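You operate a simulated robot arm through the tools that you are given. There is no shell and no other tool.

Carry out the task below with a simulated robot arm. There is one attempt and no reset: what you move stays moved.

Task
Wipe the silver block clean, then brush blue primer on its top.
Fine: use the teal pad and the short brush and put both back. The other blocks stay as they are; do not turn the turntable. Set down upright: teal pad, short brush. A coat counts when it lies all over at full strength: go over it till it gets no stronger. What is to be rubbed or washed off counts as gone when no trace of it is left.

The check looks at the end state, three seconds after you hand in, the way a careful person would. Anything else that was tipped, shoved, dropped, spilled or broken makes it a failure.

Robot
A 7-joint arm with a two-finger gripper, fixed in place. Base frame: the origin is at the foot of the arm, x ahead of it, y to its left, z up; the work surface is at about z = 0. Lengths are in cm, angles in degrees, forces in N, time in s.
With the tool pointing down near the work surface it reaches from about 26 to 60 cm from the base axis. Its first joint turns from -143.0 to 143.0 degrees. Payload 1.08 kg.
Tool frame: the origin (TCP) lies between the finger pads and is the grasp point; the fingertips stand 1.6 cm ahead of it; z points along the fingers, y is the line along which they close. The gripper opens to 8.8 cm; its body begins 5.8 cm behind the TCP.
Orientation is that of the tool frame in the base frame, as [roll, pitch, yaw] about the fixed x, y, z axes, in that order (R = Rz(yaw) Ry(pitch) Rx(roll)). With the fingers straight down and closing along the base's y, the tool's x points along the base's -x, its y along +y and its z along -z.

Tools
- The arm moves only by the tool servo_tool. Its argument "commands" is a list that holds one entry, the list of rows, each a list of 6 numbers: the shift along the tool's x, y, z in units of 250 mm (1.0 is 250 mm), then the turn, a rotation vector about the tool's x, y, z in units of 45 degrees (1.0 is 45 degrees). In form: [[[x, y, z, rx, ry, rz], ...]]. A call has 1 to 20 rows; each row is the pose to reach, as a shift and turn from the pose commanded when the call began, along the tool's axes at that moment. "jaw" is the closure, from 0 (fully open) to 1 (shut), set as the call begins (left out, the last holds). A call with a number of a shift or a turn outside -1 to 1 is refused whole. Rows are played at 5 a second. More than 5 cm and 8.6 degrees between two rows, or a gripper value outside its range, and nothing of the call is played. A pose out of reach is approached as far as the arm can. The call stops where the force on the tool passes 40 N (or 10 N more than at its start, if that is more) or the arm is blocked; 0.2 s more then pass. The fingers move at their own pace (about 18.67 cm/s each) and stop on an object; they squeeze with about 20 N. The grip force told is the motor's: it shows also when the fingers shut on nothing. Time passes only in rows, and 0.2 s behind the last, so rows that repeat a pose let the fingers close. The reply holds the time, the measured pose of the TCP, the force on the tool along the base axes, the opening and the grip force, in the units named above and with some noise, with the torque about the TCP (base axes, N m) and any sound that the robot's microphone picked up.
- Cameras (640 x 400 px; columns grow to the right, rows downward): "scene" is fixed at [4.72, 65.03, 81.45]; the picture's right is [-0.91, -0.41, 0.00], its down [-0.29, 0.64, -0.72] and it looks along [0.29, -0.65, -0.70] (base axes); focal length 332 px, centre (320, 200). "wrist" rides on the gripper at [8.2, -0.8, -9.2] in the tool frame; the picture's right is [0.10, 0.99, 0.00], its down [-0.70, 0.07, -0.71] and it looks along [-0.71, 0.07, 0.70] (tool axes); focal length 256 px, centre (320, 200). There is no depth. A picture from a camera that has moved, and an enlarged one, comes with that camera's place and axes in the base frame and with its lens.
- snapshot(camera): a new picture of that camera. No time passes.
- enlarge(camera, box): a new picture of the part [left, top, right, bottom] of that camera's present view, enlarged. No time passes.
- close_job(): hands the job in; it is judged then, once.

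Nothing tells you positions but the pictures and the camera data. Unless the task says otherwise, let go and move clear before handing in.

The tools are called after "Emit:" as a command line: name --argument value ..., lists and objects as JSON in quotes. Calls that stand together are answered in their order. servo_tool: Moves the arm, as the interface text tells. Its arguments: {"type":"object","properties":{"commands":{"type":"array","items":{"type":"array","items":{"type":"array","items":{"type":"number"}}}},"jaw":{"type":"number"}},"required":["commands"]} The other tools are called the same way: snapshot (camera) takes a picture; enlarge (camera, box) takes an enlarged picture of a part of a camera's view; close_job () hands the job in.

At the start:

```text
clock: 0.0
tcp_pos: [46.33, -10.76, 33.59]
tcp_rot: [-180.0, 0.0, -179.9]
ft_force: [-0.4, 0.2, 0.4]
ft_torque: [-0.02, -0.03, 0.0]
finger_gap: 8.8
grip_force: 0.1
```

scene: 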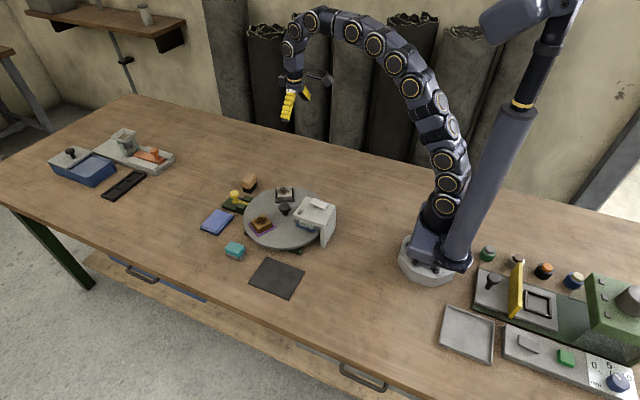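
wrist: 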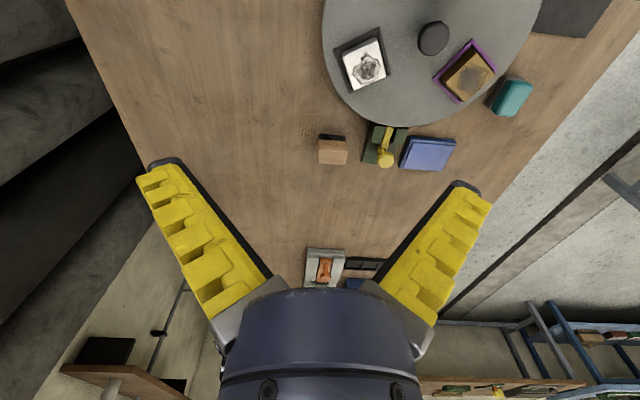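

I see a turntable with blocks on it, a teal pad, a blue pad, a stamp-like brush, and some trays. I'll look closer at each before moving.

Emit:
enlarge --camera "scene" --box '[180, 160, 360, 310]'

Emit:
enlarge --camera "scene" --box '[30, 110, 200, 220]'

Emit:
enlarge --camera "scene" --box '[420, 230, 640, 400]'

Emit:
enlarge --camera "wrist" --box '[300, 0, 620, 200]'

```text
2.67 times, centred on (270, 235) of scene
camera zoom: at [4.72, 65.03, 81.45], right [-0.91, -0.41, 0.0], down [-0.29, 0.64, -0.72], along [0.29, -0.65, -0.7], focal length 884 px, centre (453, 107)
```

zoom: 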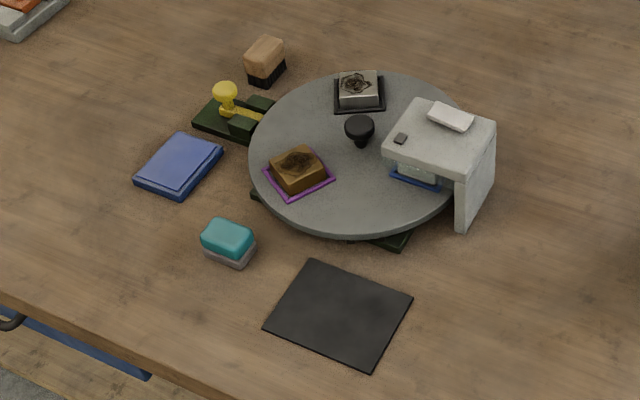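

```text
3.64 times, centred on (115, 165) of scene
camera zoom: at [4.72, 65.03, 81.45], right [-0.91, -0.41, 0.0], down [-0.29, 0.64, -0.72], along [0.29, -0.65, -0.7], focal length 1206 px, centre (1066, 327)
```

zoom: 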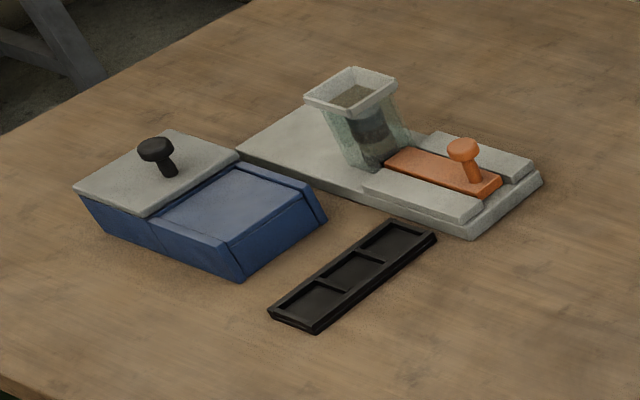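

```text
2.35 times, centred on (530, 315) of scene
camera zoom: at [4.72, 65.03, 81.45], right [-0.91, -0.41, 0.0], down [-0.29, 0.64, -0.72], along [0.29, -0.65, -0.7], focal length 780 px, centre (-174, -71)
```

zoom: 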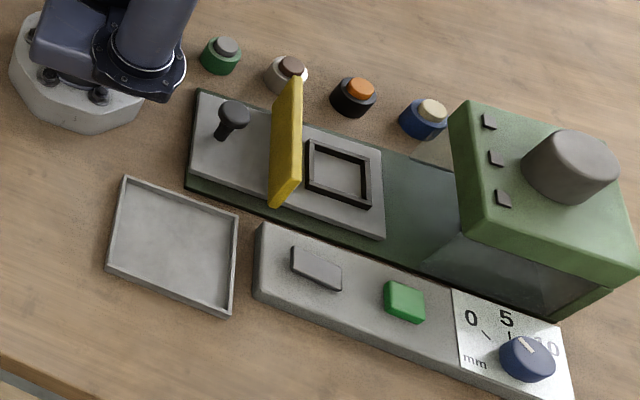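

```text
2.00 times, centred on (460, 100) of wrist
camera zoom: at [38.2, -11.57, 42.74], right [-0.1, 0.99, 0.0], down [0.7, 0.07, 0.71], along [0.71, 0.07, -0.7], focal length 512 px, centre (40, 400)
```

zoom: 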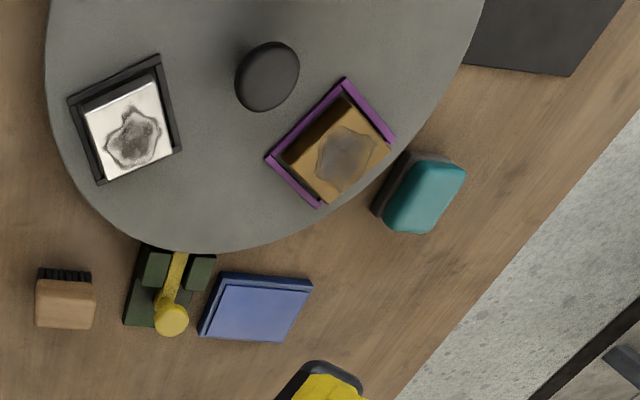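

The silver block appears to sit in a black nest on the turntable near (49, -4), the teal pad near (51, 21), the tan short brush near (64, -6), and a blue pad near (64, 13). I'll zoom in more to understand what each thing is.

Emit:
enlarge --camera "scene" --box '[230, 170, 290, 215]'

Emit:
enlarge --camera "scene" --box '[270, 175, 350, 255]'

Emit:
enlarge --camera "scene" --box '[190, 200, 270, 270]'

Emit:
enlarge --camera "scene" --box '[470, 230, 640, 300]'

```text
8.89 times, centred on (260, 192) of scene
camera zoom: at [4.72, 65.03, 81.45], right [-0.91, -0.41, 0.0], down [-0.29, 0.64, -0.72], along [0.29, -0.65, -0.7], focal length 2948 px, centre (853, 267)
```

zoom: 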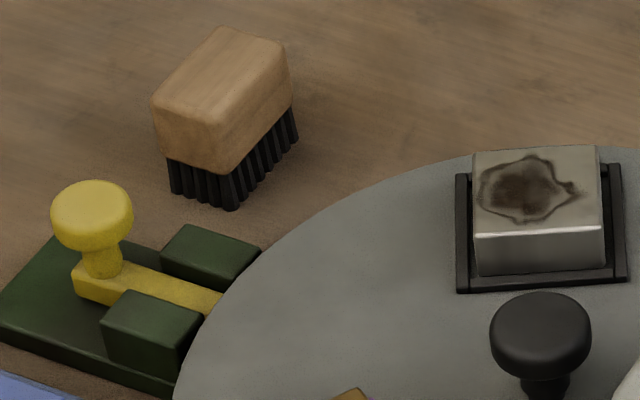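

```text
5.00 times, centred on (310, 215) of scene
camera zoom: at [4.72, 65.03, 81.45], right [-0.91, -0.41, 0.0], down [-0.29, 0.64, -0.72], along [0.29, -0.65, -0.7], focal length 1658 px, centre (370, 125)
```

zoom: 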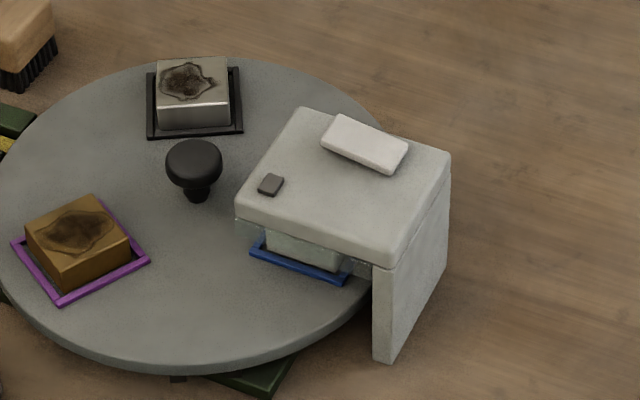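

```text
5.71 times, centred on (230, 235) of scene
camera zoom: at [4.72, 65.03, 81.45], right [-0.91, -0.41, 0.0], down [-0.29, 0.64, -0.72], along [0.29, -0.65, -0.7], focal length 1895 px, centre (834, 0)
```

zoom: 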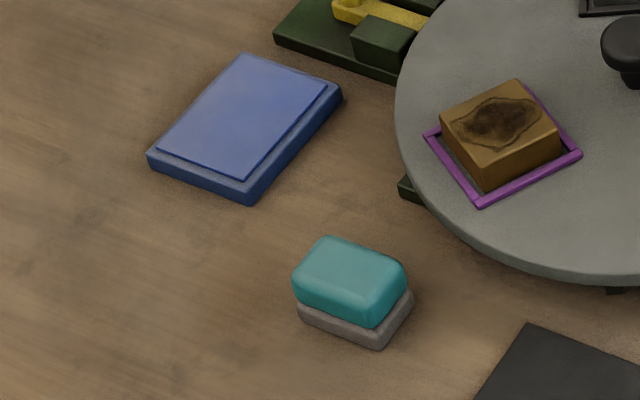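

```text
3.76 times, centred on (555, 265) of scene
camera zoom: at [4.72, 65.03, 81.45], right [-0.91, -0.41, 0.0], down [-0.29, 0.64, -0.72], along [0.29, -0.65, -0.7], focal length 1249 px, centre (-565, -45)
```

zoom: 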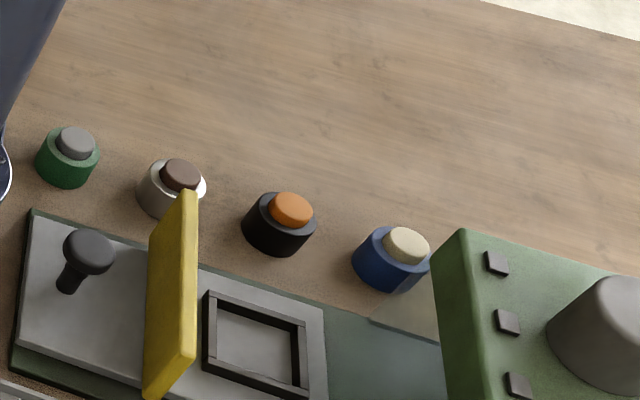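

The turntable carries silver, brass and a third (hooded) block, with a yellow bolt at its rim. I'll move the arm over the table between the brush, the blue pad and the teal pad to see them closely.

Emit:
servo_tool --commands '[[[-0.04, 0.08, 0.05, 0, 0, 0], [-0.08, 0.16, 0.1, 0, 0, 0], [-0.12, 0.24, 0.15, 0, 0, 0], [-0.16, 0.32, 0.2, 0, 0, 0], [-0.2, 0.4, 0.25, 0, 0, 0], [-0.24, 0.48, 0.3, 0, 0, 0], [-0.28, 0.56, 0.35, 0, 0, 0], [-0.32, 0.63, 0.4, 0, 0, 0]]]'

Emit:
snapshot --camera "wrist"

Emit:
snapshot --camera "scene"

```text
clock: 1.8
tcp_pos: [54.41, 5.18, 23.56]
tcp_rot: [-180.0, -0.2, 179.9]
ft_force: [0.4, 0.1, -0.4]
ft_torque: [0.0, 0.0, 0.02]
finger_gap: 8.81
grip_force: 0.0
```

```text
taken
camera wrist: at [46.22, 4.22, 32.73], right [-0.1, 0.99, 0.0], down [0.7, 0.07, 0.71], along [0.7, 0.07, -0.71], focal length 256 px, centre (320, 200)
```

wrist: 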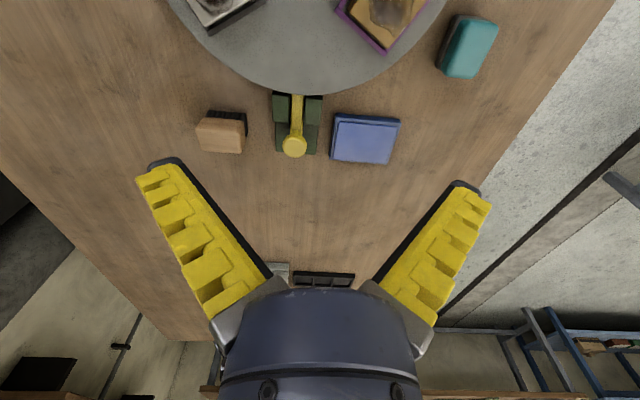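

```text
taken
```

scene: 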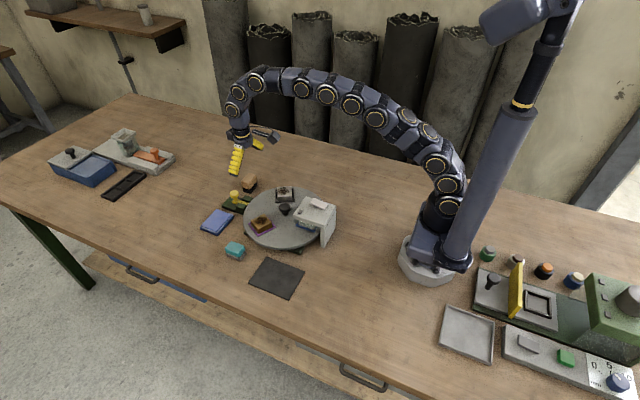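

The brush, bolt, blue pad and teal pad are in view. I'll enlarge them for exact positions.

Emit:
enlarge --camera "wrist" --box '[180, 80, 420, 200]'

Emit:
enlarge --camera "wrist" --box '[320, 0, 520, 100]'

```text
2.67 times, centred on (300, 140) of wrist
camera zoom: at [46.22, 4.22, 32.73], right [-0.1, 0.99, 0.0], down [0.7, 0.07, 0.71], along [0.7, 0.07, -0.71], focal length 683 px, centre (373, 360)
```

zoom: 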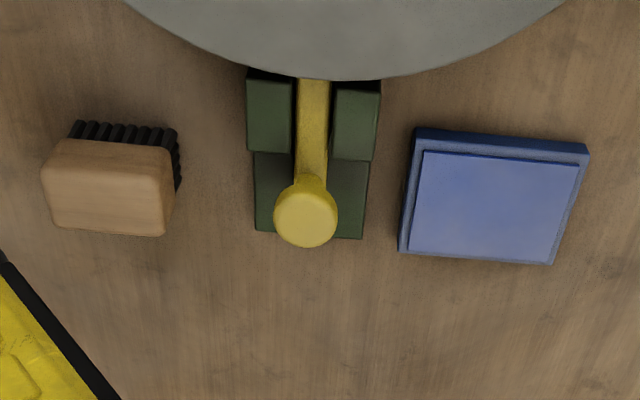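

```text
3.20 times, centred on (420, 50) of wrist
camera zoom: at [46.22, 4.22, 32.73], right [-0.1, 0.99, 0.0], down [0.7, 0.07, 0.71], along [0.7, 0.07, -0.71], focal length 819 px, centre (0, 680)
```

zoom: 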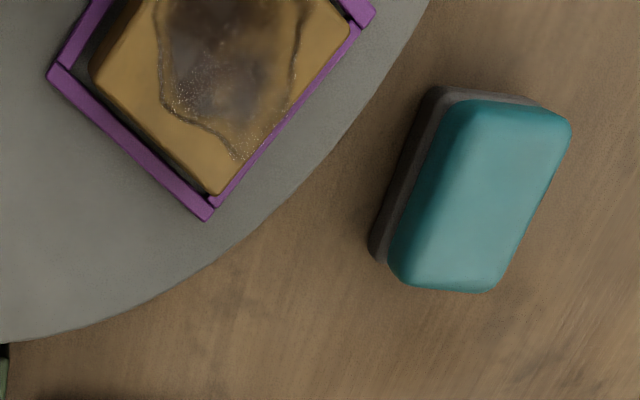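

The teal pad is centred near (52.4, 20.6), about 5 cm long in x and 3.5 cm in y, aligned with the axes. I'll move above it and look down at it.

Emit:
servo_tool --commands '[[[0.01, 0.1, 0.04, 0, 0, 0], [0.025, 0.2, 0.09, 0, 0, 0], [0.04, 0.3, 0.14, 0, 0, 0], [0.055, 0.4, 0.2, 0, 0, 0], [0.07, 0.5, 0.27, 0, 0, 0], [0.08, 0.617, 0.34, 0, 0, 0], [0.08, 0.617, 0.34, 0, 0, 0]]]'

Emit:
snapshot --camera "wrist"

Emit:
snapshot --camera "scene"

```text
clock: 3.4
tcp_pos: [52.46, 20.67, 15.16]
tcp_rot: [180.0, 0.0, 179.9]
ft_force: [-0.4, 0.2, 0.6]
ft_torque: [-0.01, 0.01, 0.01]
finger_gap: 8.81
grip_force: 0.0
```

```text
taken
camera wrist: at [44.26, 19.69, 24.23], right [-0.1, 0.99, 0.0], down [0.7, 0.07, 0.71], along [0.71, 0.07, -0.7], focal length 256 px, centre (320, 200)
```

wrist: 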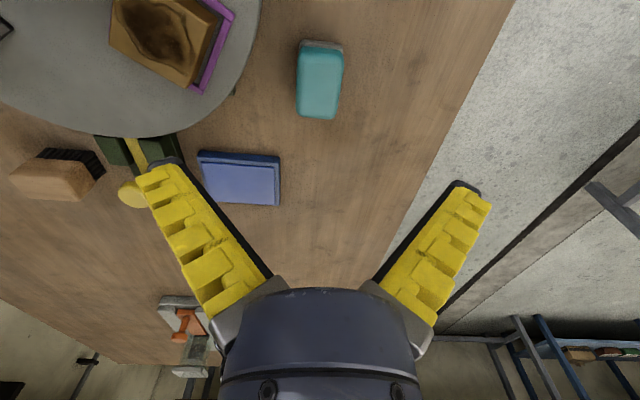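

```text
taken
```

scene: 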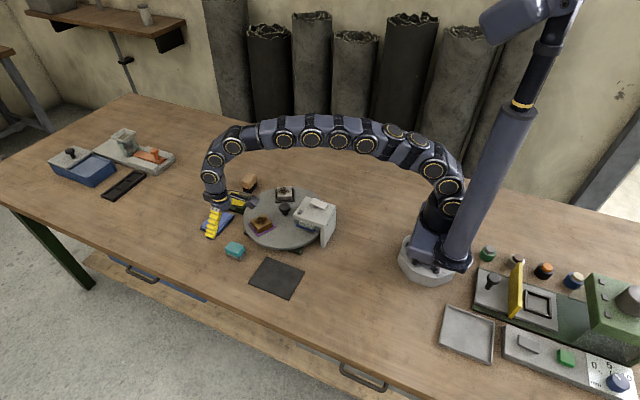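

The pad lies below the gripper. I'll enlarge it to fix its position.

Emit:
enlarge --camera "wrist" --box '[260, 25, 380, 125]'

Emit:
enlarge --camera "scene" --box '[190, 180, 270, 270]'

```text
4.00 times, centred on (320, 75) of wrist
camera zoom: at [44.26, 19.69, 24.23], right [-0.1, 0.99, 0.0], down [0.7, 0.07, 0.71], along [0.71, 0.07, -0.7], focal length 1024 px, centre (320, 700)
```

zoom: 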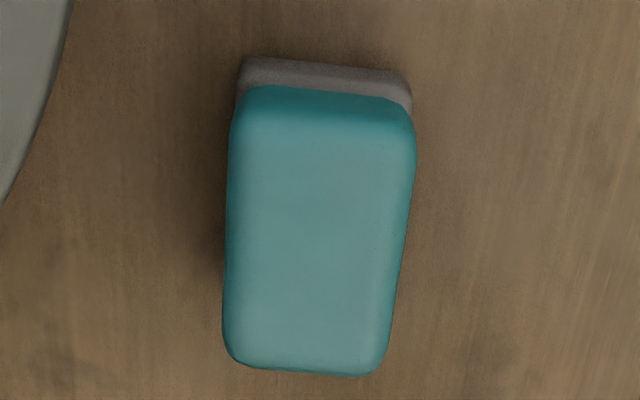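

```text
4.44 times, centred on (230, 225) of scene
camera zoom: at [4.72, 65.03, 81.45], right [-0.91, -0.41, 0.0], down [-0.29, 0.64, -0.72], along [0.29, -0.65, -0.7], focal length 1474 px, centre (720, 89)
```

zoom: 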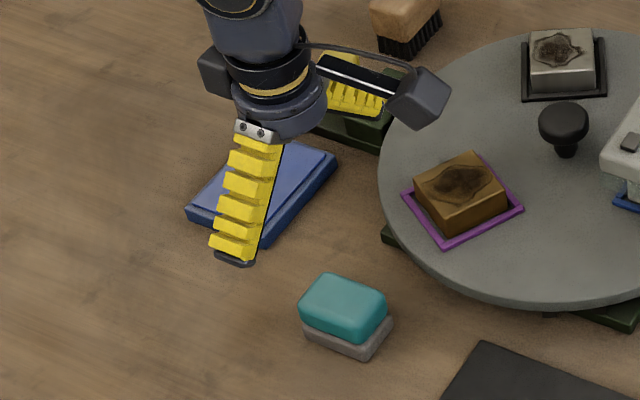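

The pad spans about x 50–55.3, y 18.6–22.2, about 3 cm tall with a grey wiping face below. I'll narrow the jaw to keep clear of the turntable rim and descend partway.

Emit:
servo_tool --commands '[[[-0.004, -0.005, 0.06, 0, 0, 0], [-0.008, -0.01, 0.12, 0, 0, 0], [-0.008, -0.01, 0.2, 0, 0, 0], [-0.008, -0.01, 0.28, 0, 0, 0], [-0.008, -0.01, 0.34, 0, 0, 0], [-0.008, -0.01, 0.34, 0, 0, 0]]]' --jaw 0.35

Emit:
snapshot --camera "wrist"

Emit:
enlarge --camera "scene" --box '[190, 180, 270, 270]'

```text
clock: 4.8
tcp_pos: [52.52, 20.27, 6.7]
tcp_rot: [180.0, -0.1, -179.9]
ft_force: [-0.2, 0.4, 0.2]
ft_torque: [-0.02, 0.01, 0.0]
finger_gap: 6.11
grip_force: 2.7
```

```text
taken
camera wrist: at [44.36, 19.34, 15.79], right [-0.1, 0.99, 0.0], down [0.7, 0.07, 0.71], along [0.71, 0.07, -0.7], focal length 256 px, centre (320, 200)
```

wrist: 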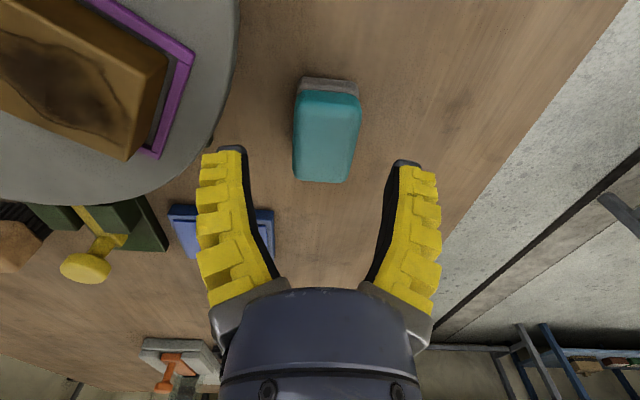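

```text
4.44 times, centred on (230, 225) of scene
camera zoom: at [4.72, 65.03, 81.45], right [-0.91, -0.41, 0.0], down [-0.29, 0.64, -0.72], along [0.29, -0.65, -0.7], focal length 1474 px, centre (720, 89)
```

zoom: 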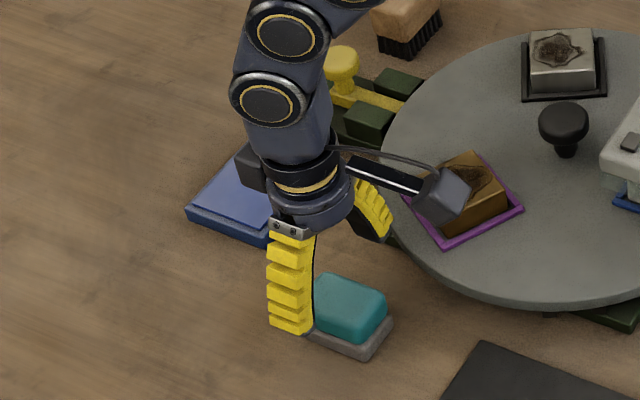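

The pad is centred between the fingers. I'll go down to grip height (TCP z ≈ 3.0), then close.

Emit:
servo_tool --commands '[[[0, 0.003, 0.05, 0, 0, 0], [-0.004, 0.006, 0.1, 0, 0, 0], [-0.004, 0.006, 0.148, 0, 0, 0], [-0.004, 0.006, 0.148, 0, 0, 0]]]'

Emit:
snapshot --camera "wrist"

Emit:
enlarge --camera "scene" --box '[190, 190, 270, 280]'

```text
clock: 5.8
tcp_pos: [52.69, 20.4, 2.94]
tcp_rot: [-180.0, -0.1, -179.9]
ft_force: [0.5, 0.5, 0.8]
ft_torque: [0.02, 0.01, 0.03]
finger_gap: 6.11
grip_force: 2.0
```

```text
taken
camera wrist: at [44.46, 19.53, 12.06], right [-0.1, 0.99, 0.0], down [0.7, 0.07, 0.71], along [0.71, 0.07, -0.71], focal length 256 px, centre (320, 200)
```

wrist: 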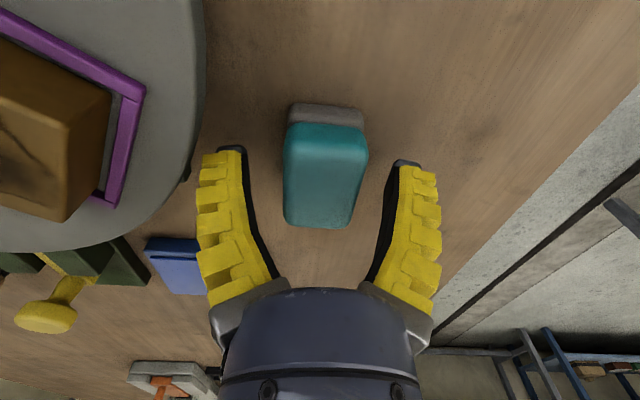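

```text
4.44 times, centred on (230, 235) of scene
camera zoom: at [4.72, 65.03, 81.45], right [-0.91, -0.41, 0.0], down [-0.29, 0.64, -0.72], along [0.29, -0.65, -0.7], focal length 1474 px, centre (720, 44)
```

zoom: 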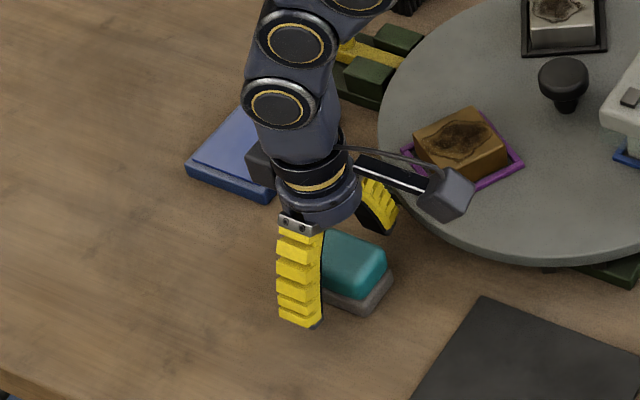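

The pad sits between the fingers. Closing now.

Emit:
servo_tool --commands '[[[0, 0, 0, 0, 0, 0], [0, 0, 0, 0, 0, 0], [0, 0, 0, 0, 0, 0], [0, 0, 0, 0, 0, 0]]]' --jaw 1.0

Emit:
snapshot --camera "wrist"

```text
clock: 6.8
tcp_pos: [52.69, 20.54, 3.02]
tcp_rot: [180.0, 0.1, -179.8]
ft_force: [-3.5, -1.3, 8.1]
ft_torque: [-0.04, 0.09, -0.03]
finger_gap: 3.0
grip_force: 19.8
```

```text
taken
camera wrist: at [44.48, 19.54, 12.11], right [-0.1, 0.99, 0.0], down [0.7, 0.07, 0.71], along [0.71, 0.07, -0.7], focal length 256 px, centre (320, 200)
```

wrist: 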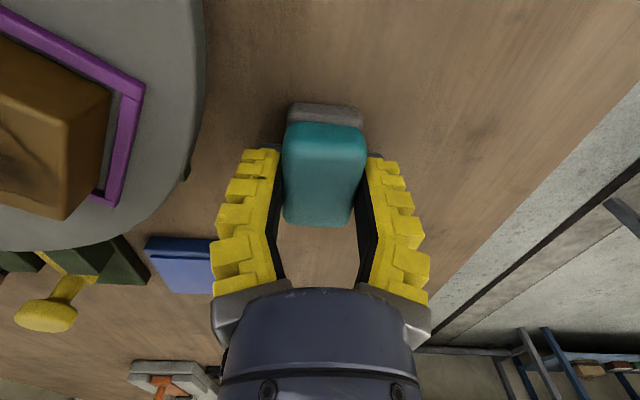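

The pad is held (gap 3.0, grip 20 N). I'll lift it straight up a bit and check it hangs level.

Emit:
servo_tool --commands '[[[0, 0, -0.02, 0, 0, 0], [0, 0, -0.06, 0, 0, 0], [0, 0, -0.12, 0, 0, 0], [0, 0, -0.2, 0, 0, 0], [0, 0, -0.28, 0, 0, 0], [0, 0, -0.36, 0, 0, 0], [0, 0, -0.36, 0, 0, 0]]]'

Emit:
snapshot --camera "wrist"

Emit:
enlarge --camera "scene" --box '[190, 160, 310, 270]'

```text
clock: 8.4
tcp_pos: [52.67, 20.66, 11.93]
tcp_rot: [-179.9, 0.0, 180.0]
ft_force: [-0.2, 0.1, -0.9]
ft_torque: [0.01, 0.0, 0.0]
finger_gap: 2.96
grip_force: 19.8
```

```text
taken
camera wrist: at [44.49, 19.59, 21.07], right [-0.1, 0.99, 0.0], down [0.7, 0.07, 0.71], along [0.71, 0.07, -0.7], focal length 256 px, centre (320, 200)
```

wrist: 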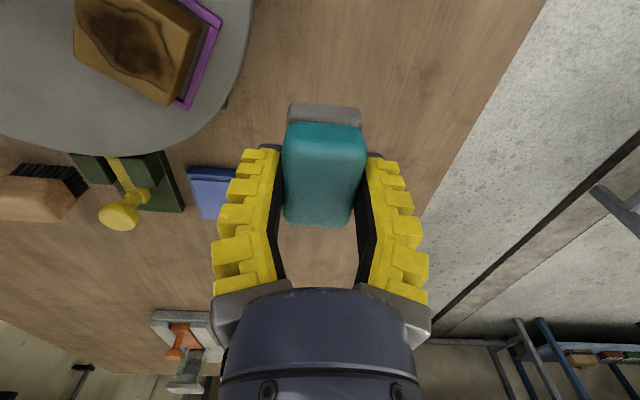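

```text
3.64 times, centred on (250, 215) of scene
camera zoom: at [4.72, 65.03, 81.45], right [-0.91, -0.41, 0.0], down [-0.29, 0.64, -0.72], along [0.29, -0.65, -0.7], focal length 1206 px, centre (574, 146)
```

zoom: 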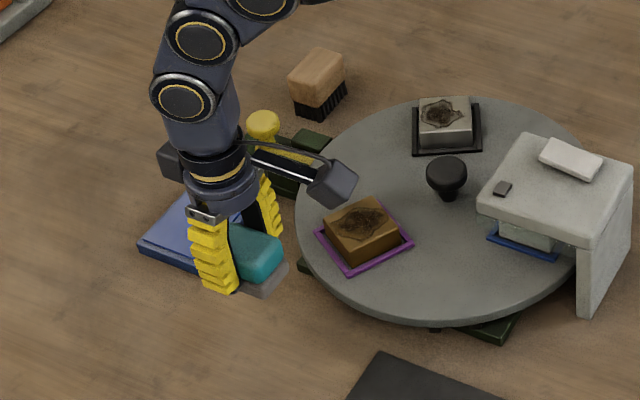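

The pad hangs level, with its face about 3.0 cm below the TCP. I'll raise it and carry it over to the silver block to look at it.

Emit:
servo_tool --commands '[[[0, 0, -0.1, 0, 0, 0], [0, -0.04, -0.2, 0, 0, 0], [0.01, -0.14, -0.3, 0, 0, 0], [0.02, -0.26, -0.34, 0, 0, 0], [0.03, -0.38, -0.34, 0, 0, 0], [0.04, -0.5, -0.34, 0, 0, 0], [0.05, -0.62, -0.34, 0, 0, 0], [0.06, -0.74, -0.34, 0, 0, 0], [0.065, -0.86, -0.34, 0, 0, 0], [0.065, -0.98, -0.34, 0, 0, 0], [0.065, -0.98, -0.34, 0, 0, 0]]]'

Emit:
snapshot --camera "wrist"

Emit:
snapshot --camera "scene"

```text
clock: 10.8
tcp_pos: [51.04, -4.04, 20.48]
tcp_rot: [179.9, 0.1, -179.9]
ft_force: [0.2, -0.1, 0.2]
ft_torque: [-0.04, 0.0, 0.0]
finger_gap: 2.99
grip_force: 19.7
```

```text
taken
camera wrist: at [42.81, -4.97, 29.5], right [-0.1, 0.99, 0.0], down [0.7, 0.07, 0.71], along [0.71, 0.07, -0.7], focal length 256 px, centre (320, 200)
```

wrist: 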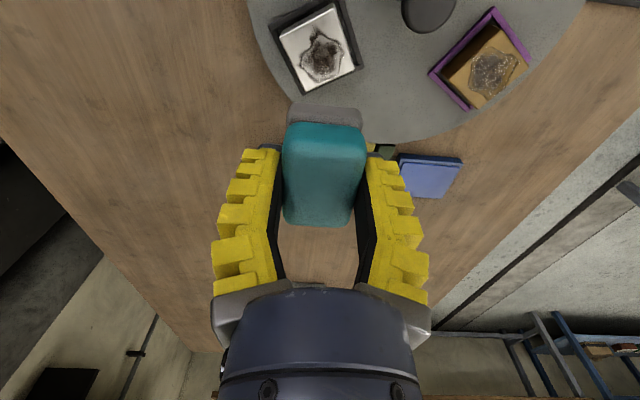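

```text
taken
```

scene: 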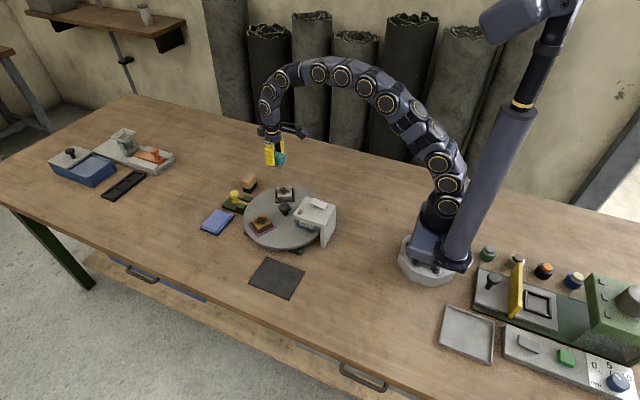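

Emit:
enlarge --camera "wrist" --box '[240, 0, 400, 100]'

Emit:
enlarge --camera "scene" --box '[262, 175, 312, 215]'

```text
4.00 times, centred on (320, 50) of wrist
camera zoom: at [42.81, -4.97, 29.5], right [-0.1, 0.99, 0.0], down [0.7, 0.07, 0.71], along [0.71, 0.07, -0.7], focal length 1024 px, centre (320, 800)
```

zoom: 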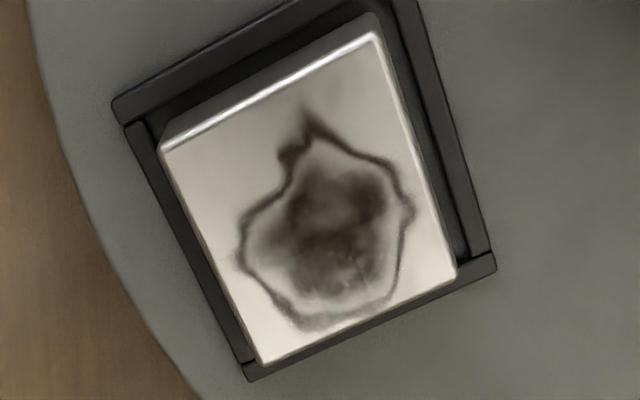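

```text
10.00 times, centred on (287, 195) of scene
camera zoom: at [4.72, 65.03, 81.45], right [-0.91, -0.41, 0.0], down [-0.29, 0.64, -0.72], along [0.29, -0.65, -0.7], focal length 3317 px, centre (650, 250)
```

zoom: 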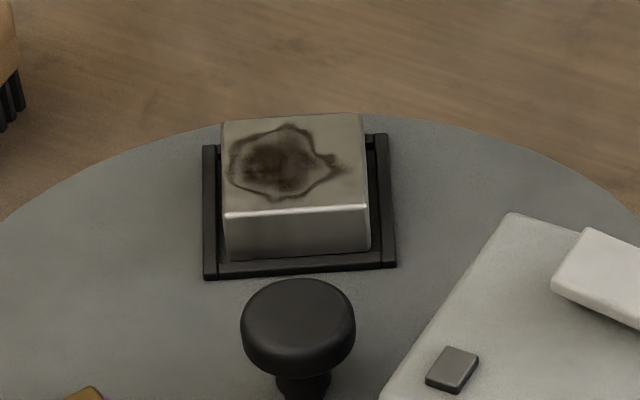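

The silver block's top is a ~4.8 cm square centred near (49.75, -4.4), turned 30°, top near z ≈ 5, with a dark stain on top. I'll yaw the tool 30° so the pad's long side spans the block across the radius, letting me stroke radially without twisting the turntable.

Emit:
servo_tool --commands '[[[0.01, -0.003, 0.05, 0, 0, -0.1667], [0.025, -0.007, 0.11, 0, 0, -0.3333], [0.04, -0.011, 0.17, 0, 0, -0.5], [0.0516, -0.0148, 0.23, 0, 0, -0.6667], [0.0516, -0.0148, 0.29, 0, 0, -0.6667], [0.0516, -0.0148, 0.33, 0, 0, -0.6667], [0.0516, -0.0148, 0.33, 0, 0, -0.6667]]]'

Emit:
snapshot --camera "wrist"

Emit:
enlarge --camera "scene" --box '[230, 130, 350, 250]'

```text
clock: 12.4
tcp_pos: [49.77, -4.34, 12.28]
tcp_rot: [179.9, -0.1, -149.9]
ft_force: [0.1, -0.1, -0.6]
ft_torque: [0.0, -0.04, 0.01]
finger_gap: 2.98
grip_force: 20.1
```

```text
taken
camera wrist: at [43.11, -9.32, 21.36], right [-0.59, 0.81, 0.0], down [0.57, 0.41, 0.71], along [0.57, 0.42, -0.7], focal length 256 px, centre (320, 200)
```

wrist: 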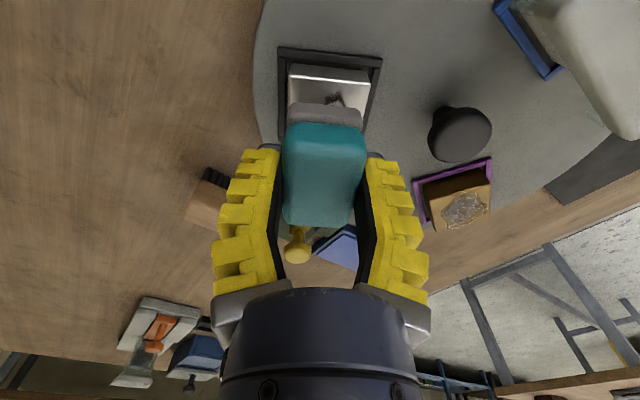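

```text
3.33 times, centred on (290, 190) of scene
camera zoom: at [4.72, 65.03, 81.45], right [-0.91, -0.41, 0.0], down [-0.29, 0.64, -0.72], along [0.29, -0.65, -0.7], focal length 1106 px, centre (420, 233)
```

zoom: 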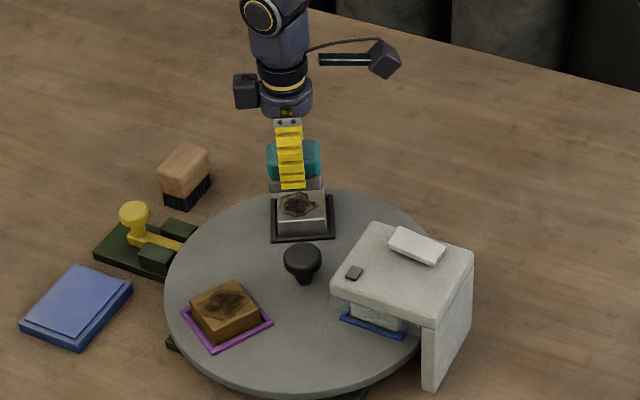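

The pad is aligned over the block. I'll descend to just above contact.

Emit:
servo_tool --commands '[[[0, 0, 0.05, 0, 0, 0], [0, 0, 0.1, 0, 0, 0], [0, 0, 0.14, 0, 0, 0], [0, 0, 0.147, 0, 0, 0], [0, 0, 0.147, 0, 0, 0]]]'

Emit:
enlarge --camera "scene" --box '[260, 160, 320, 210]'

Emit:
enlarge --camera "wrist" --box '[220, 0, 420, 200]'

```text
clock: 13.6
tcp_pos: [49.82, -4.45, 8.56]
tcp_rot: [-179.9, 0.3, -150.0]
ft_force: [0.6, 0.0, 17.1]
ft_torque: [0.02, -0.06, -0.06]
finger_gap: 3.34
grip_force: 19.9
```

```text
8.00 times, centred on (290, 185) of scene
camera zoom: at [4.72, 65.03, 81.45], right [-0.91, -0.41, 0.0], down [-0.29, 0.64, -0.72], along [0.29, -0.65, -0.7], focal length 2654 px, centre (560, 320)
```

zoom: 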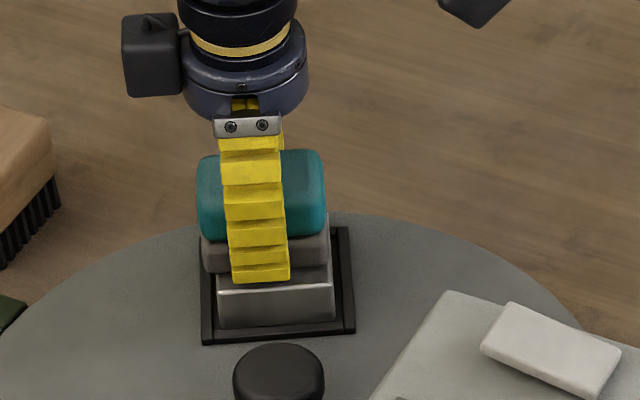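

```text
2.00 times, centred on (320, 100) of wrist
camera zoom: at [43.16, -9.3, 17.64], right [-0.59, 0.81, 0.0], down [0.57, 0.41, 0.71], along [0.58, 0.42, -0.7], focal length 512 px, centre (320, 400)
```

zoom: 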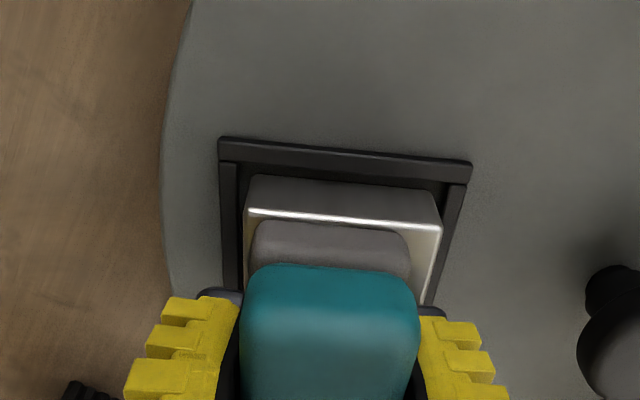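

Contact already, at 17 N — a bit more than wanted. I'll ease up slightly and read the force.

Emit:
servo_tool --commands '[[[0, 0, -0.01, 0, 0, 0], [0, 0, -0.01, 0, 0, 0]]]'

```text
clock: 14.2
tcp_pos: [49.66, -4.42, 8.68]
tcp_rot: [179.9, -0.1, -149.9]
ft_force: [1.1, -0.7, 3.3]
ft_torque: [-0.05, -0.14, -0.04]
finger_gap: 3.03
grip_force: 19.9
```

Light contact of ~3 N now. I'll wipe with short radial strokes at this height, pressing only slightly more.

Emit:
servo_tool --commands '[[[0.01, 0, 0.003, 0, 0, 0], [0.012, 0.026, 0.003, 0, 0, 0], [0.012, 0.052, 0.003, 0, 0, 0], [0.012, 0.026, 0.003, 0, 0, 0], [0.012, 0, 0.003, 0, 0, 0], [0.012, -0.026, 0.003, 0, 0, 0], [0.012, -0.052, 0.003, 0, 0, 0], [0.012, -0.026, 0.003, 0, 0, 0], [0.012, 0, 0.003, 0, 0, 0], [0.012, 0.026, 0.003, 0, 0, 0], [0.012, 0.052, 0.003, 0, 0, 0], [0.012, 0.026, 0.003, 0, 0, 0], [0.012, 0, 0.003, 0, 0, 0], [0.012, -0.026, 0.003, 0, 0, 0], [0.012, -0.052, 0.003, 0, 0, 0], [0.012, -0.026, 0.003, 0, 0, 0], [0.012, 0, 0.003, 0, 0, 0]]]'

Emit:
enlarge --camera "scene" --box '[260, 160, 320, 210]'

Emit:
snapshot --camera "wrist"

```text
clock: 17.8
tcp_pos: [49.53, -4.55, 8.59]
tcp_rot: [-179.9, -0.1, -149.8]
ft_force: [-0.2, -0.8, 0.7]
ft_torque: [-0.02, -0.02, -0.03]
finger_gap: 3.01
grip_force: 20.2
```

```text
8.00 times, centred on (290, 185) of scene
camera zoom: at [4.72, 65.03, 81.45], right [-0.91, -0.41, 0.0], down [-0.29, 0.64, -0.72], along [0.29, -0.65, -0.7], focal length 2654 px, centre (560, 320)
```

zoom: 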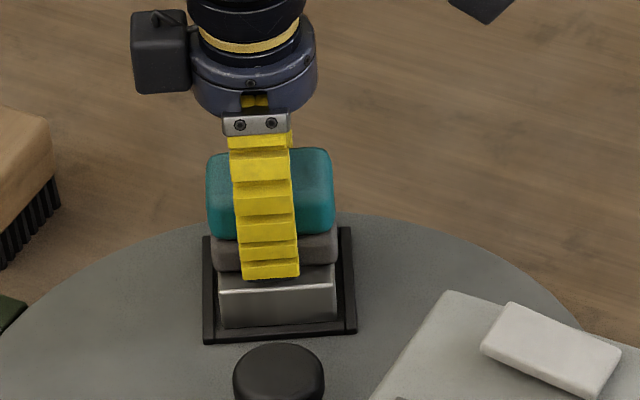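

```text
taken
camera wrist: at [42.89, -9.53, 17.77], right [-0.59, 0.81, 0.0], down [0.57, 0.41, 0.71], along [0.57, 0.42, -0.71], focal length 256 px, centre (320, 200)
```

wrist: 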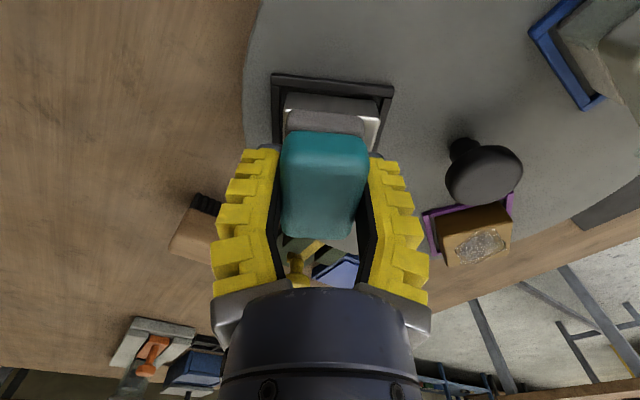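

Only 0.7 N now, so the pad has settled slightly in the grip. I'll lift to see how much of the stain has gone.

Emit:
servo_tool --commands '[[[0, 0, -0.06, 0, 0, 0], [0, 0, -0.14, 0, 0, 0], [0, 0, -0.22, 0, 0, 0], [0, 0, -0.22, 0, 0, 0]]]'

Emit:
enlarge --camera "scene" --box '[260, 160, 320, 210]'

Emit:
enlarge --camera "wrist" --box '[220, 0, 420, 250]'

```text
clock: 18.8
tcp_pos: [49.47, -4.65, 14.12]
tcp_rot: [-180.0, 0.0, -149.9]
ft_force: [-0.1, -0.4, -0.7]
ft_torque: [-0.01, 0.01, 0.0]
finger_gap: 3.01
grip_force: 20.1
```

```text
8.00 times, centred on (290, 185) of scene
camera zoom: at [4.72, 65.03, 81.45], right [-0.91, -0.41, 0.0], down [-0.29, 0.64, -0.72], along [0.29, -0.65, -0.7], focal length 2654 px, centre (560, 320)
```

zoom: 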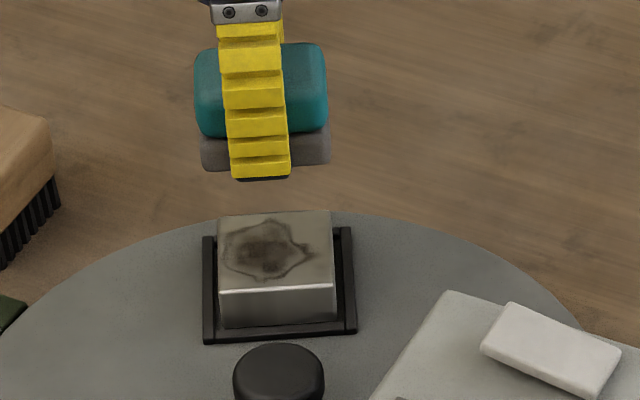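

```text
1.60 times, centred on (320, 125) of wrist
camera zoom: at [42.86, -9.57, 23.2], right [-0.59, 0.81, 0.0], down [0.57, 0.41, 0.71], along [0.57, 0.42, -0.7], focal length 410 px, centre (320, 320)
```

zoom: 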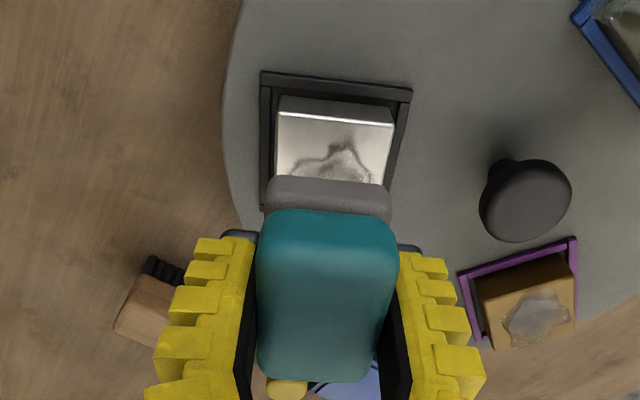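

The stain is lighter but still there, so this works. I'll go back down, a touch lower, and read the force before more strokes.

Emit:
servo_tool --commands '[[[0.004, 0.01, 0.08, 0, 0, 0], [0.004, 0.01, 0.16, 0, 0, 0], [0.004, 0.01, 0.21, 0, 0, 0], [0.004, 0.01, 0.224, 0, 0, 0], [0.004, 0.01, 0.224, 0, 0, 0]]]'

```text
clock: 20.0
tcp_pos: [49.35, -4.47, 8.69]
tcp_rot: [180.0, 0.2, -149.9]
ft_force: [-0.4, 1.7, 3.4]
ft_torque: [0.04, -0.07, 0.03]
finger_gap: 3.01
grip_force: 19.9
```

About 3.4 N. Pressing slightly more and making several strokes.

Emit:
servo_tool --commands '[[[0, 0, 0.004, 0, 0, 0], [0, 0.03, 0.004, 0, 0, 0], [0, 0.056, 0.004, 0, 0, 0], [0, 0.028, 0.004, 0, 0, 0], [0, 0, 0.004, 0, 0, 0], [0, -0.028, 0.004, 0, 0, 0], [0, -0.056, 0.004, 0, 0, 0], [0, -0.028, 0.004, 0, 0, 0], [0, 0, 0.004, 0, 0, 0], [0, 0.028, 0.004, 0, 0, 0], [0, 0.056, 0.004, 0, 0, 0], [0, 0.028, 0.004, 0, 0, 0], [0, 0, 0.004, 0, 0, 0], [0, -0.028, 0.004, 0, 0, 0], [0, -0.056, 0.004, 0, 0, 0], [0, -0.028, 0.004, 0, 0, 0], [0, 0, 0.004, 0, 0, 0]]]'

Emit:
servo_tool --commands '[[[0.008, 0, 0.002, 0, 0, 0], [0.008, 0.03, 0.002, 0, 0, 0], [0.008, 0.056, 0.002, 0, 0, 0], [0.008, 0.028, 0.002, 0, 0, 0], [0.008, 0, 0.002, 0, 0, 0], [0.008, -0.028, 0.002, 0, 0, 0], [0.008, -0.056, 0.002, 0, 0, 0], [0.008, -0.028, 0.002, 0, 0, 0], [-0.008, 0, 0.002, 0, 0, 0], [-0.008, 0.028, 0.002, 0, 0, 0], [-0.008, 0.056, 0.002, 0, 0, 0], [-0.008, 0.028, 0.002, 0, 0, 0], [-0.008, 0, 0.002, 0, 0, 0], [-0.008, -0.028, 0.002, 0, 0, 0], [-0.008, -0.056, 0.002, 0, 0, 0], [-0.008, -0.028, 0.002, 0, 0, 0], [0, 0, 0.002, 0, 0, 0]]]'

Emit:
servo_tool --commands '[[[0, 0, -0.06, 0, 0, 0], [0, 0, -0.14, 0, 0, 0], [0, 0, -0.22, 0, 0, 0], [0, 0, -0.22, 0, 0, 0]]]'

Emit:
enlarge --camera "scene" --box '[260, 160, 320, 210]'

Emit:
enlarge --camera "wrist" --box '[220, 0, 420, 250]'

```text
clock: 23.6
tcp_pos: [49.22, -4.55, 8.39]
tcp_rot: [180.0, 0.0, -149.9]
ft_force: [1.1, -2.4, 4.3]
ft_torque: [-0.01, -0.03, -0.02]
finger_gap: 3.05
grip_force: 19.5
```

```text
clock: 27.2
tcp_pos: [49.35, -4.36, 8.36]
tcp_rot: [-180.0, 0.1, -149.9]
ft_force: [2.7, -5.2, 10.7]
ft_torque: [-0.15, 0.06, 0.04]
finger_gap: 3.12
grip_force: 20.4
```

```text
clock: 28.2
tcp_pos: [49.36, -4.29, 14.08]
tcp_rot: [-180.0, 0.0, -149.9]
ft_force: [-0.4, -0.7, 0.0]
ft_torque: [0.02, 0.03, 0.01]
finger_gap: 3.1
grip_force: 20.3
```

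```text
8.00 times, centred on (290, 185) of scene
camera zoom: at [4.72, 65.03, 81.45], right [-0.91, -0.41, 0.0], down [-0.29, 0.64, -0.72], along [0.29, -0.65, -0.7], focal length 2654 px, centre (560, 320)
```

zoom: 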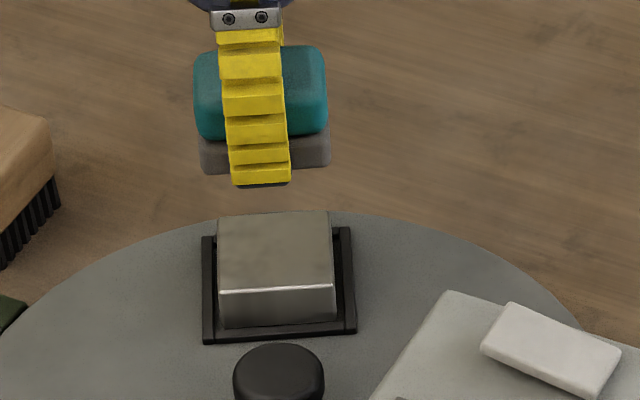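

```text
1.60 times, centred on (320, 125) of wrist
camera zoom: at [42.69, -9.25, 23.17], right [-0.59, 0.81, 0.0], down [0.57, 0.41, 0.71], along [0.57, 0.42, -0.71], focal length 410 px, centre (320, 320)
```

zoom: 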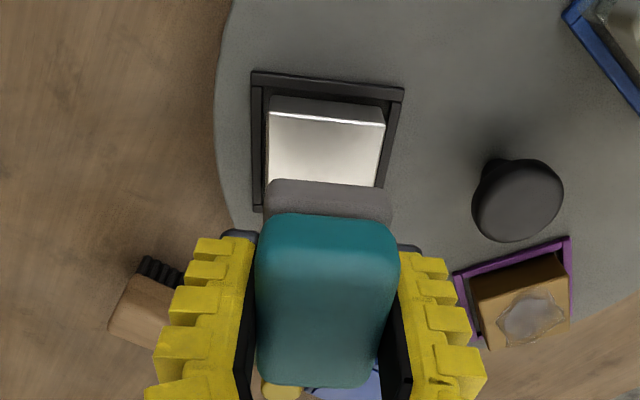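

The top looks clean. I'll zoom in hard for faint traces.

Emit:
enlarge --camera "scene" --box '[276, 182, 298, 204]'

Emit:
enlarge --camera "wrist" --box '[290, 40, 360, 130]'

```text
16.00 times, centred on (287, 193) of scene
camera zoom: at [4.72, 65.03, 81.45], right [-0.91, -0.41, 0.0], down [-0.29, 0.64, -0.72], along [0.29, -0.65, -0.7], focal length 5307 px, centre (848, 312)
```

zoom: 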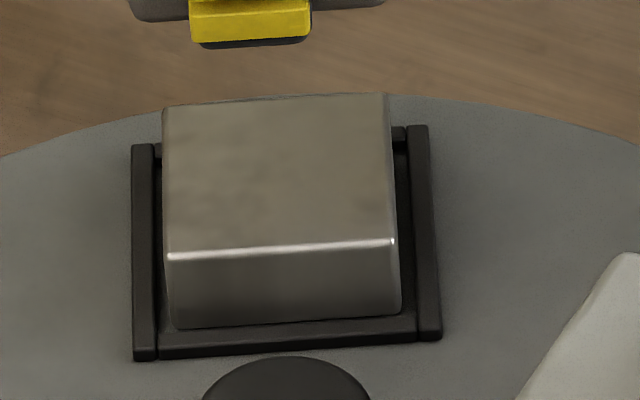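

```text
4.44 times, centred on (325, 85) of wrist
camera zoom: at [42.69, -9.25, 23.17], right [-0.59, 0.81, 0.0], down [0.57, 0.41, 0.71], along [0.57, 0.42, -0.71], focal length 1138 px, centre (298, 711)
```

zoom: 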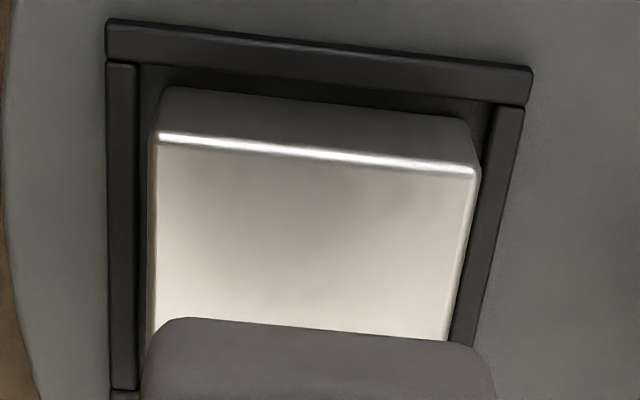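

There may be very faint traces left, so I'll make another full round of strokes.

Emit:
servo_tool --commands '[[[0, 0, 0.08, 0, 0, 0], [0, 0, 0.16, 0, 0, 0], [0, 0, 0.205, 0, 0, 0], [0, 0, 0.218, 0, 0, 0], [0, 0.028, 0.218, 0, 0, 0], [0, 0.056, 0.218, 0, 0, 0], [0, 0.028, 0.218, 0, 0, 0], [0, 0, 0.218, 0, 0, 0], [0, -0.028, 0.218, 0, 0, 0], [0, -0.056, 0.218, 0, 0, 0], [0, -0.028, 0.218, 0, 0, 0], [0, 0, 0.218, 0, 0, 0], [0, 0.028, 0.218, 0, 0, 0], [0, 0.056, 0.218, 0, 0, 0], [0, 0.028, 0.218, 0, 0, 0], [0, 0, 0.218, 0, 0, 0], [0, -0.028, 0.218, 0, 0, 0], [0, -0.056, 0.218, 0, 0, 0], [0, -0.028, 0.218, 0, 0, 0], [0, 0, 0.218, 0, 0, 0]]]'

Emit:
servo_tool --commands '[[[0.012, 0, 0.001, 0, 0, 0], [0.012, 0.03, 0.001, 0, 0, 0], [0.012, 0.056, 0.001, 0, 0, 0], [0.012, 0.028, 0.001, 0, 0, 0], [0.012, 0, 0.001, 0, 0, 0], [0.012, -0.028, 0.001, 0, 0, 0], [0.012, -0.056, 0.001, 0, 0, 0], [0.012, -0.028, 0.001, 0, 0, 0], [-0.012, 0, 0.001, 0, 0, 0], [-0.012, 0.028, 0.001, 0, 0, 0], [-0.012, 0.056, 0.001, 0, 0, 0], [-0.012, 0.028, 0.001, 0, 0, 0], [-0.012, 0, 0.001, 0, 0, 0], [-0.012, -0.028, 0.001, 0, 0, 0], [-0.012, -0.056, 0.001, 0, 0, 0], [-0.012, -0.028, 0.001, 0, 0, 0], [0, 0, 0.001, 0, 0, 0]]]'

Emit:
servo_tool --commands '[[[0, 0, -0.06, 0, 0, 0], [0, 0, -0.14, 0, 0, 0], [0, 0, -0.22, 0, 0, 0], [0, 0, -0.3, 0, 0, 0], [0, 0, -0.38, 0, 0, 0], [0, 0, -0.46, 0, 0, 0], [0, 0, -0.46, 0, 0, 0]]]'

Emit:
enlarge --camera "scene" --box '[276, 182, 298, 204]'

Emit:
enlarge --camera "wrist" --box '[270, 0, 380, 120]'

```text
clock: 32.4
tcp_pos: [49.26, -4.44, 8.62]
tcp_rot: [180.0, 0.1, -150.0]
ft_force: [-0.5, -0.5, -0.5]
ft_torque: [0.02, 0.0, 0.06]
finger_gap: 3.05
grip_force: 20.5
```

```text
clock: 36.0
tcp_pos: [49.37, -4.25, 8.52]
tcp_rot: [179.9, -0.1, -149.8]
ft_force: [0.7, -1.9, 5.9]
ft_torque: [-0.03, -0.05, 0.02]
finger_gap: 3.06
grip_force: 19.9
```

```text
clock: 37.6
tcp_pos: [49.26, -4.49, 20.1]
tcp_rot: [180.0, 0.0, -149.9]
ft_force: [0.0, 0.2, -1.4]
ft_torque: [0.02, 0.0, 0.01]
finger_gap: 3.04
grip_force: 20.2
```

```text
16.00 times, centred on (287, 193) of scene
camera zoom: at [4.72, 65.03, 81.45], right [-0.91, -0.41, 0.0], down [-0.29, 0.64, -0.72], along [0.29, -0.65, -0.7], focal length 5307 px, centre (848, 312)
```

zoom: 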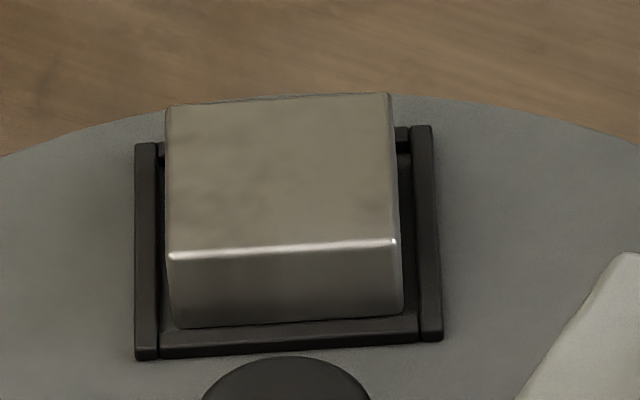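

```text
3.33 times, centred on (325, 60) of wrist
camera zoom: at [42.63, -9.4, 29.13], right [-0.59, 0.81, 0.0], down [0.57, 0.41, 0.71], along [0.57, 0.42, -0.71], focal length 853 px, centre (303, 667)
```

zoom: 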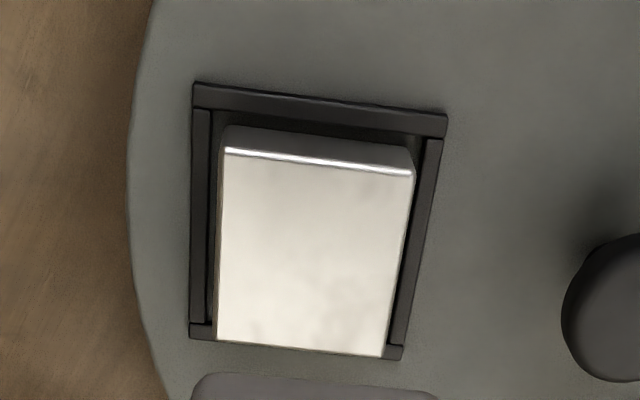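

Nearly perfect, though slight smudges may remain near the far edge. I'll do another round biased toward the far end with a bit firmer contact.

Emit:
servo_tool --commands '[[[-0.005, 0, 0.1, 0, 0, 0], [-0.01, 0, 0.2, 0, 0, 0], [-0.01, 0, 0.3, 0, 0, 0], [-0.01, 0, 0.4, 0, 0, 0], [-0.01, 0, 0.44, 0, 0, 0], [-0.01, 0, 0.455, 0, 0, 0], [-0.01, 0, 0.462, 0, 0, 0], [-0.01, 0, 0.462, 0, 0, 0]]]'

```text
clock: 39.4
tcp_pos: [49.63, -4.38, 8.41]
tcp_rot: [-180.0, 0.1, -149.9]
ft_force: [-0.5, 1.2, 5.7]
ft_torque: [0.01, 0.07, 0.0]
finger_gap: 3.03
grip_force: 20.0
```

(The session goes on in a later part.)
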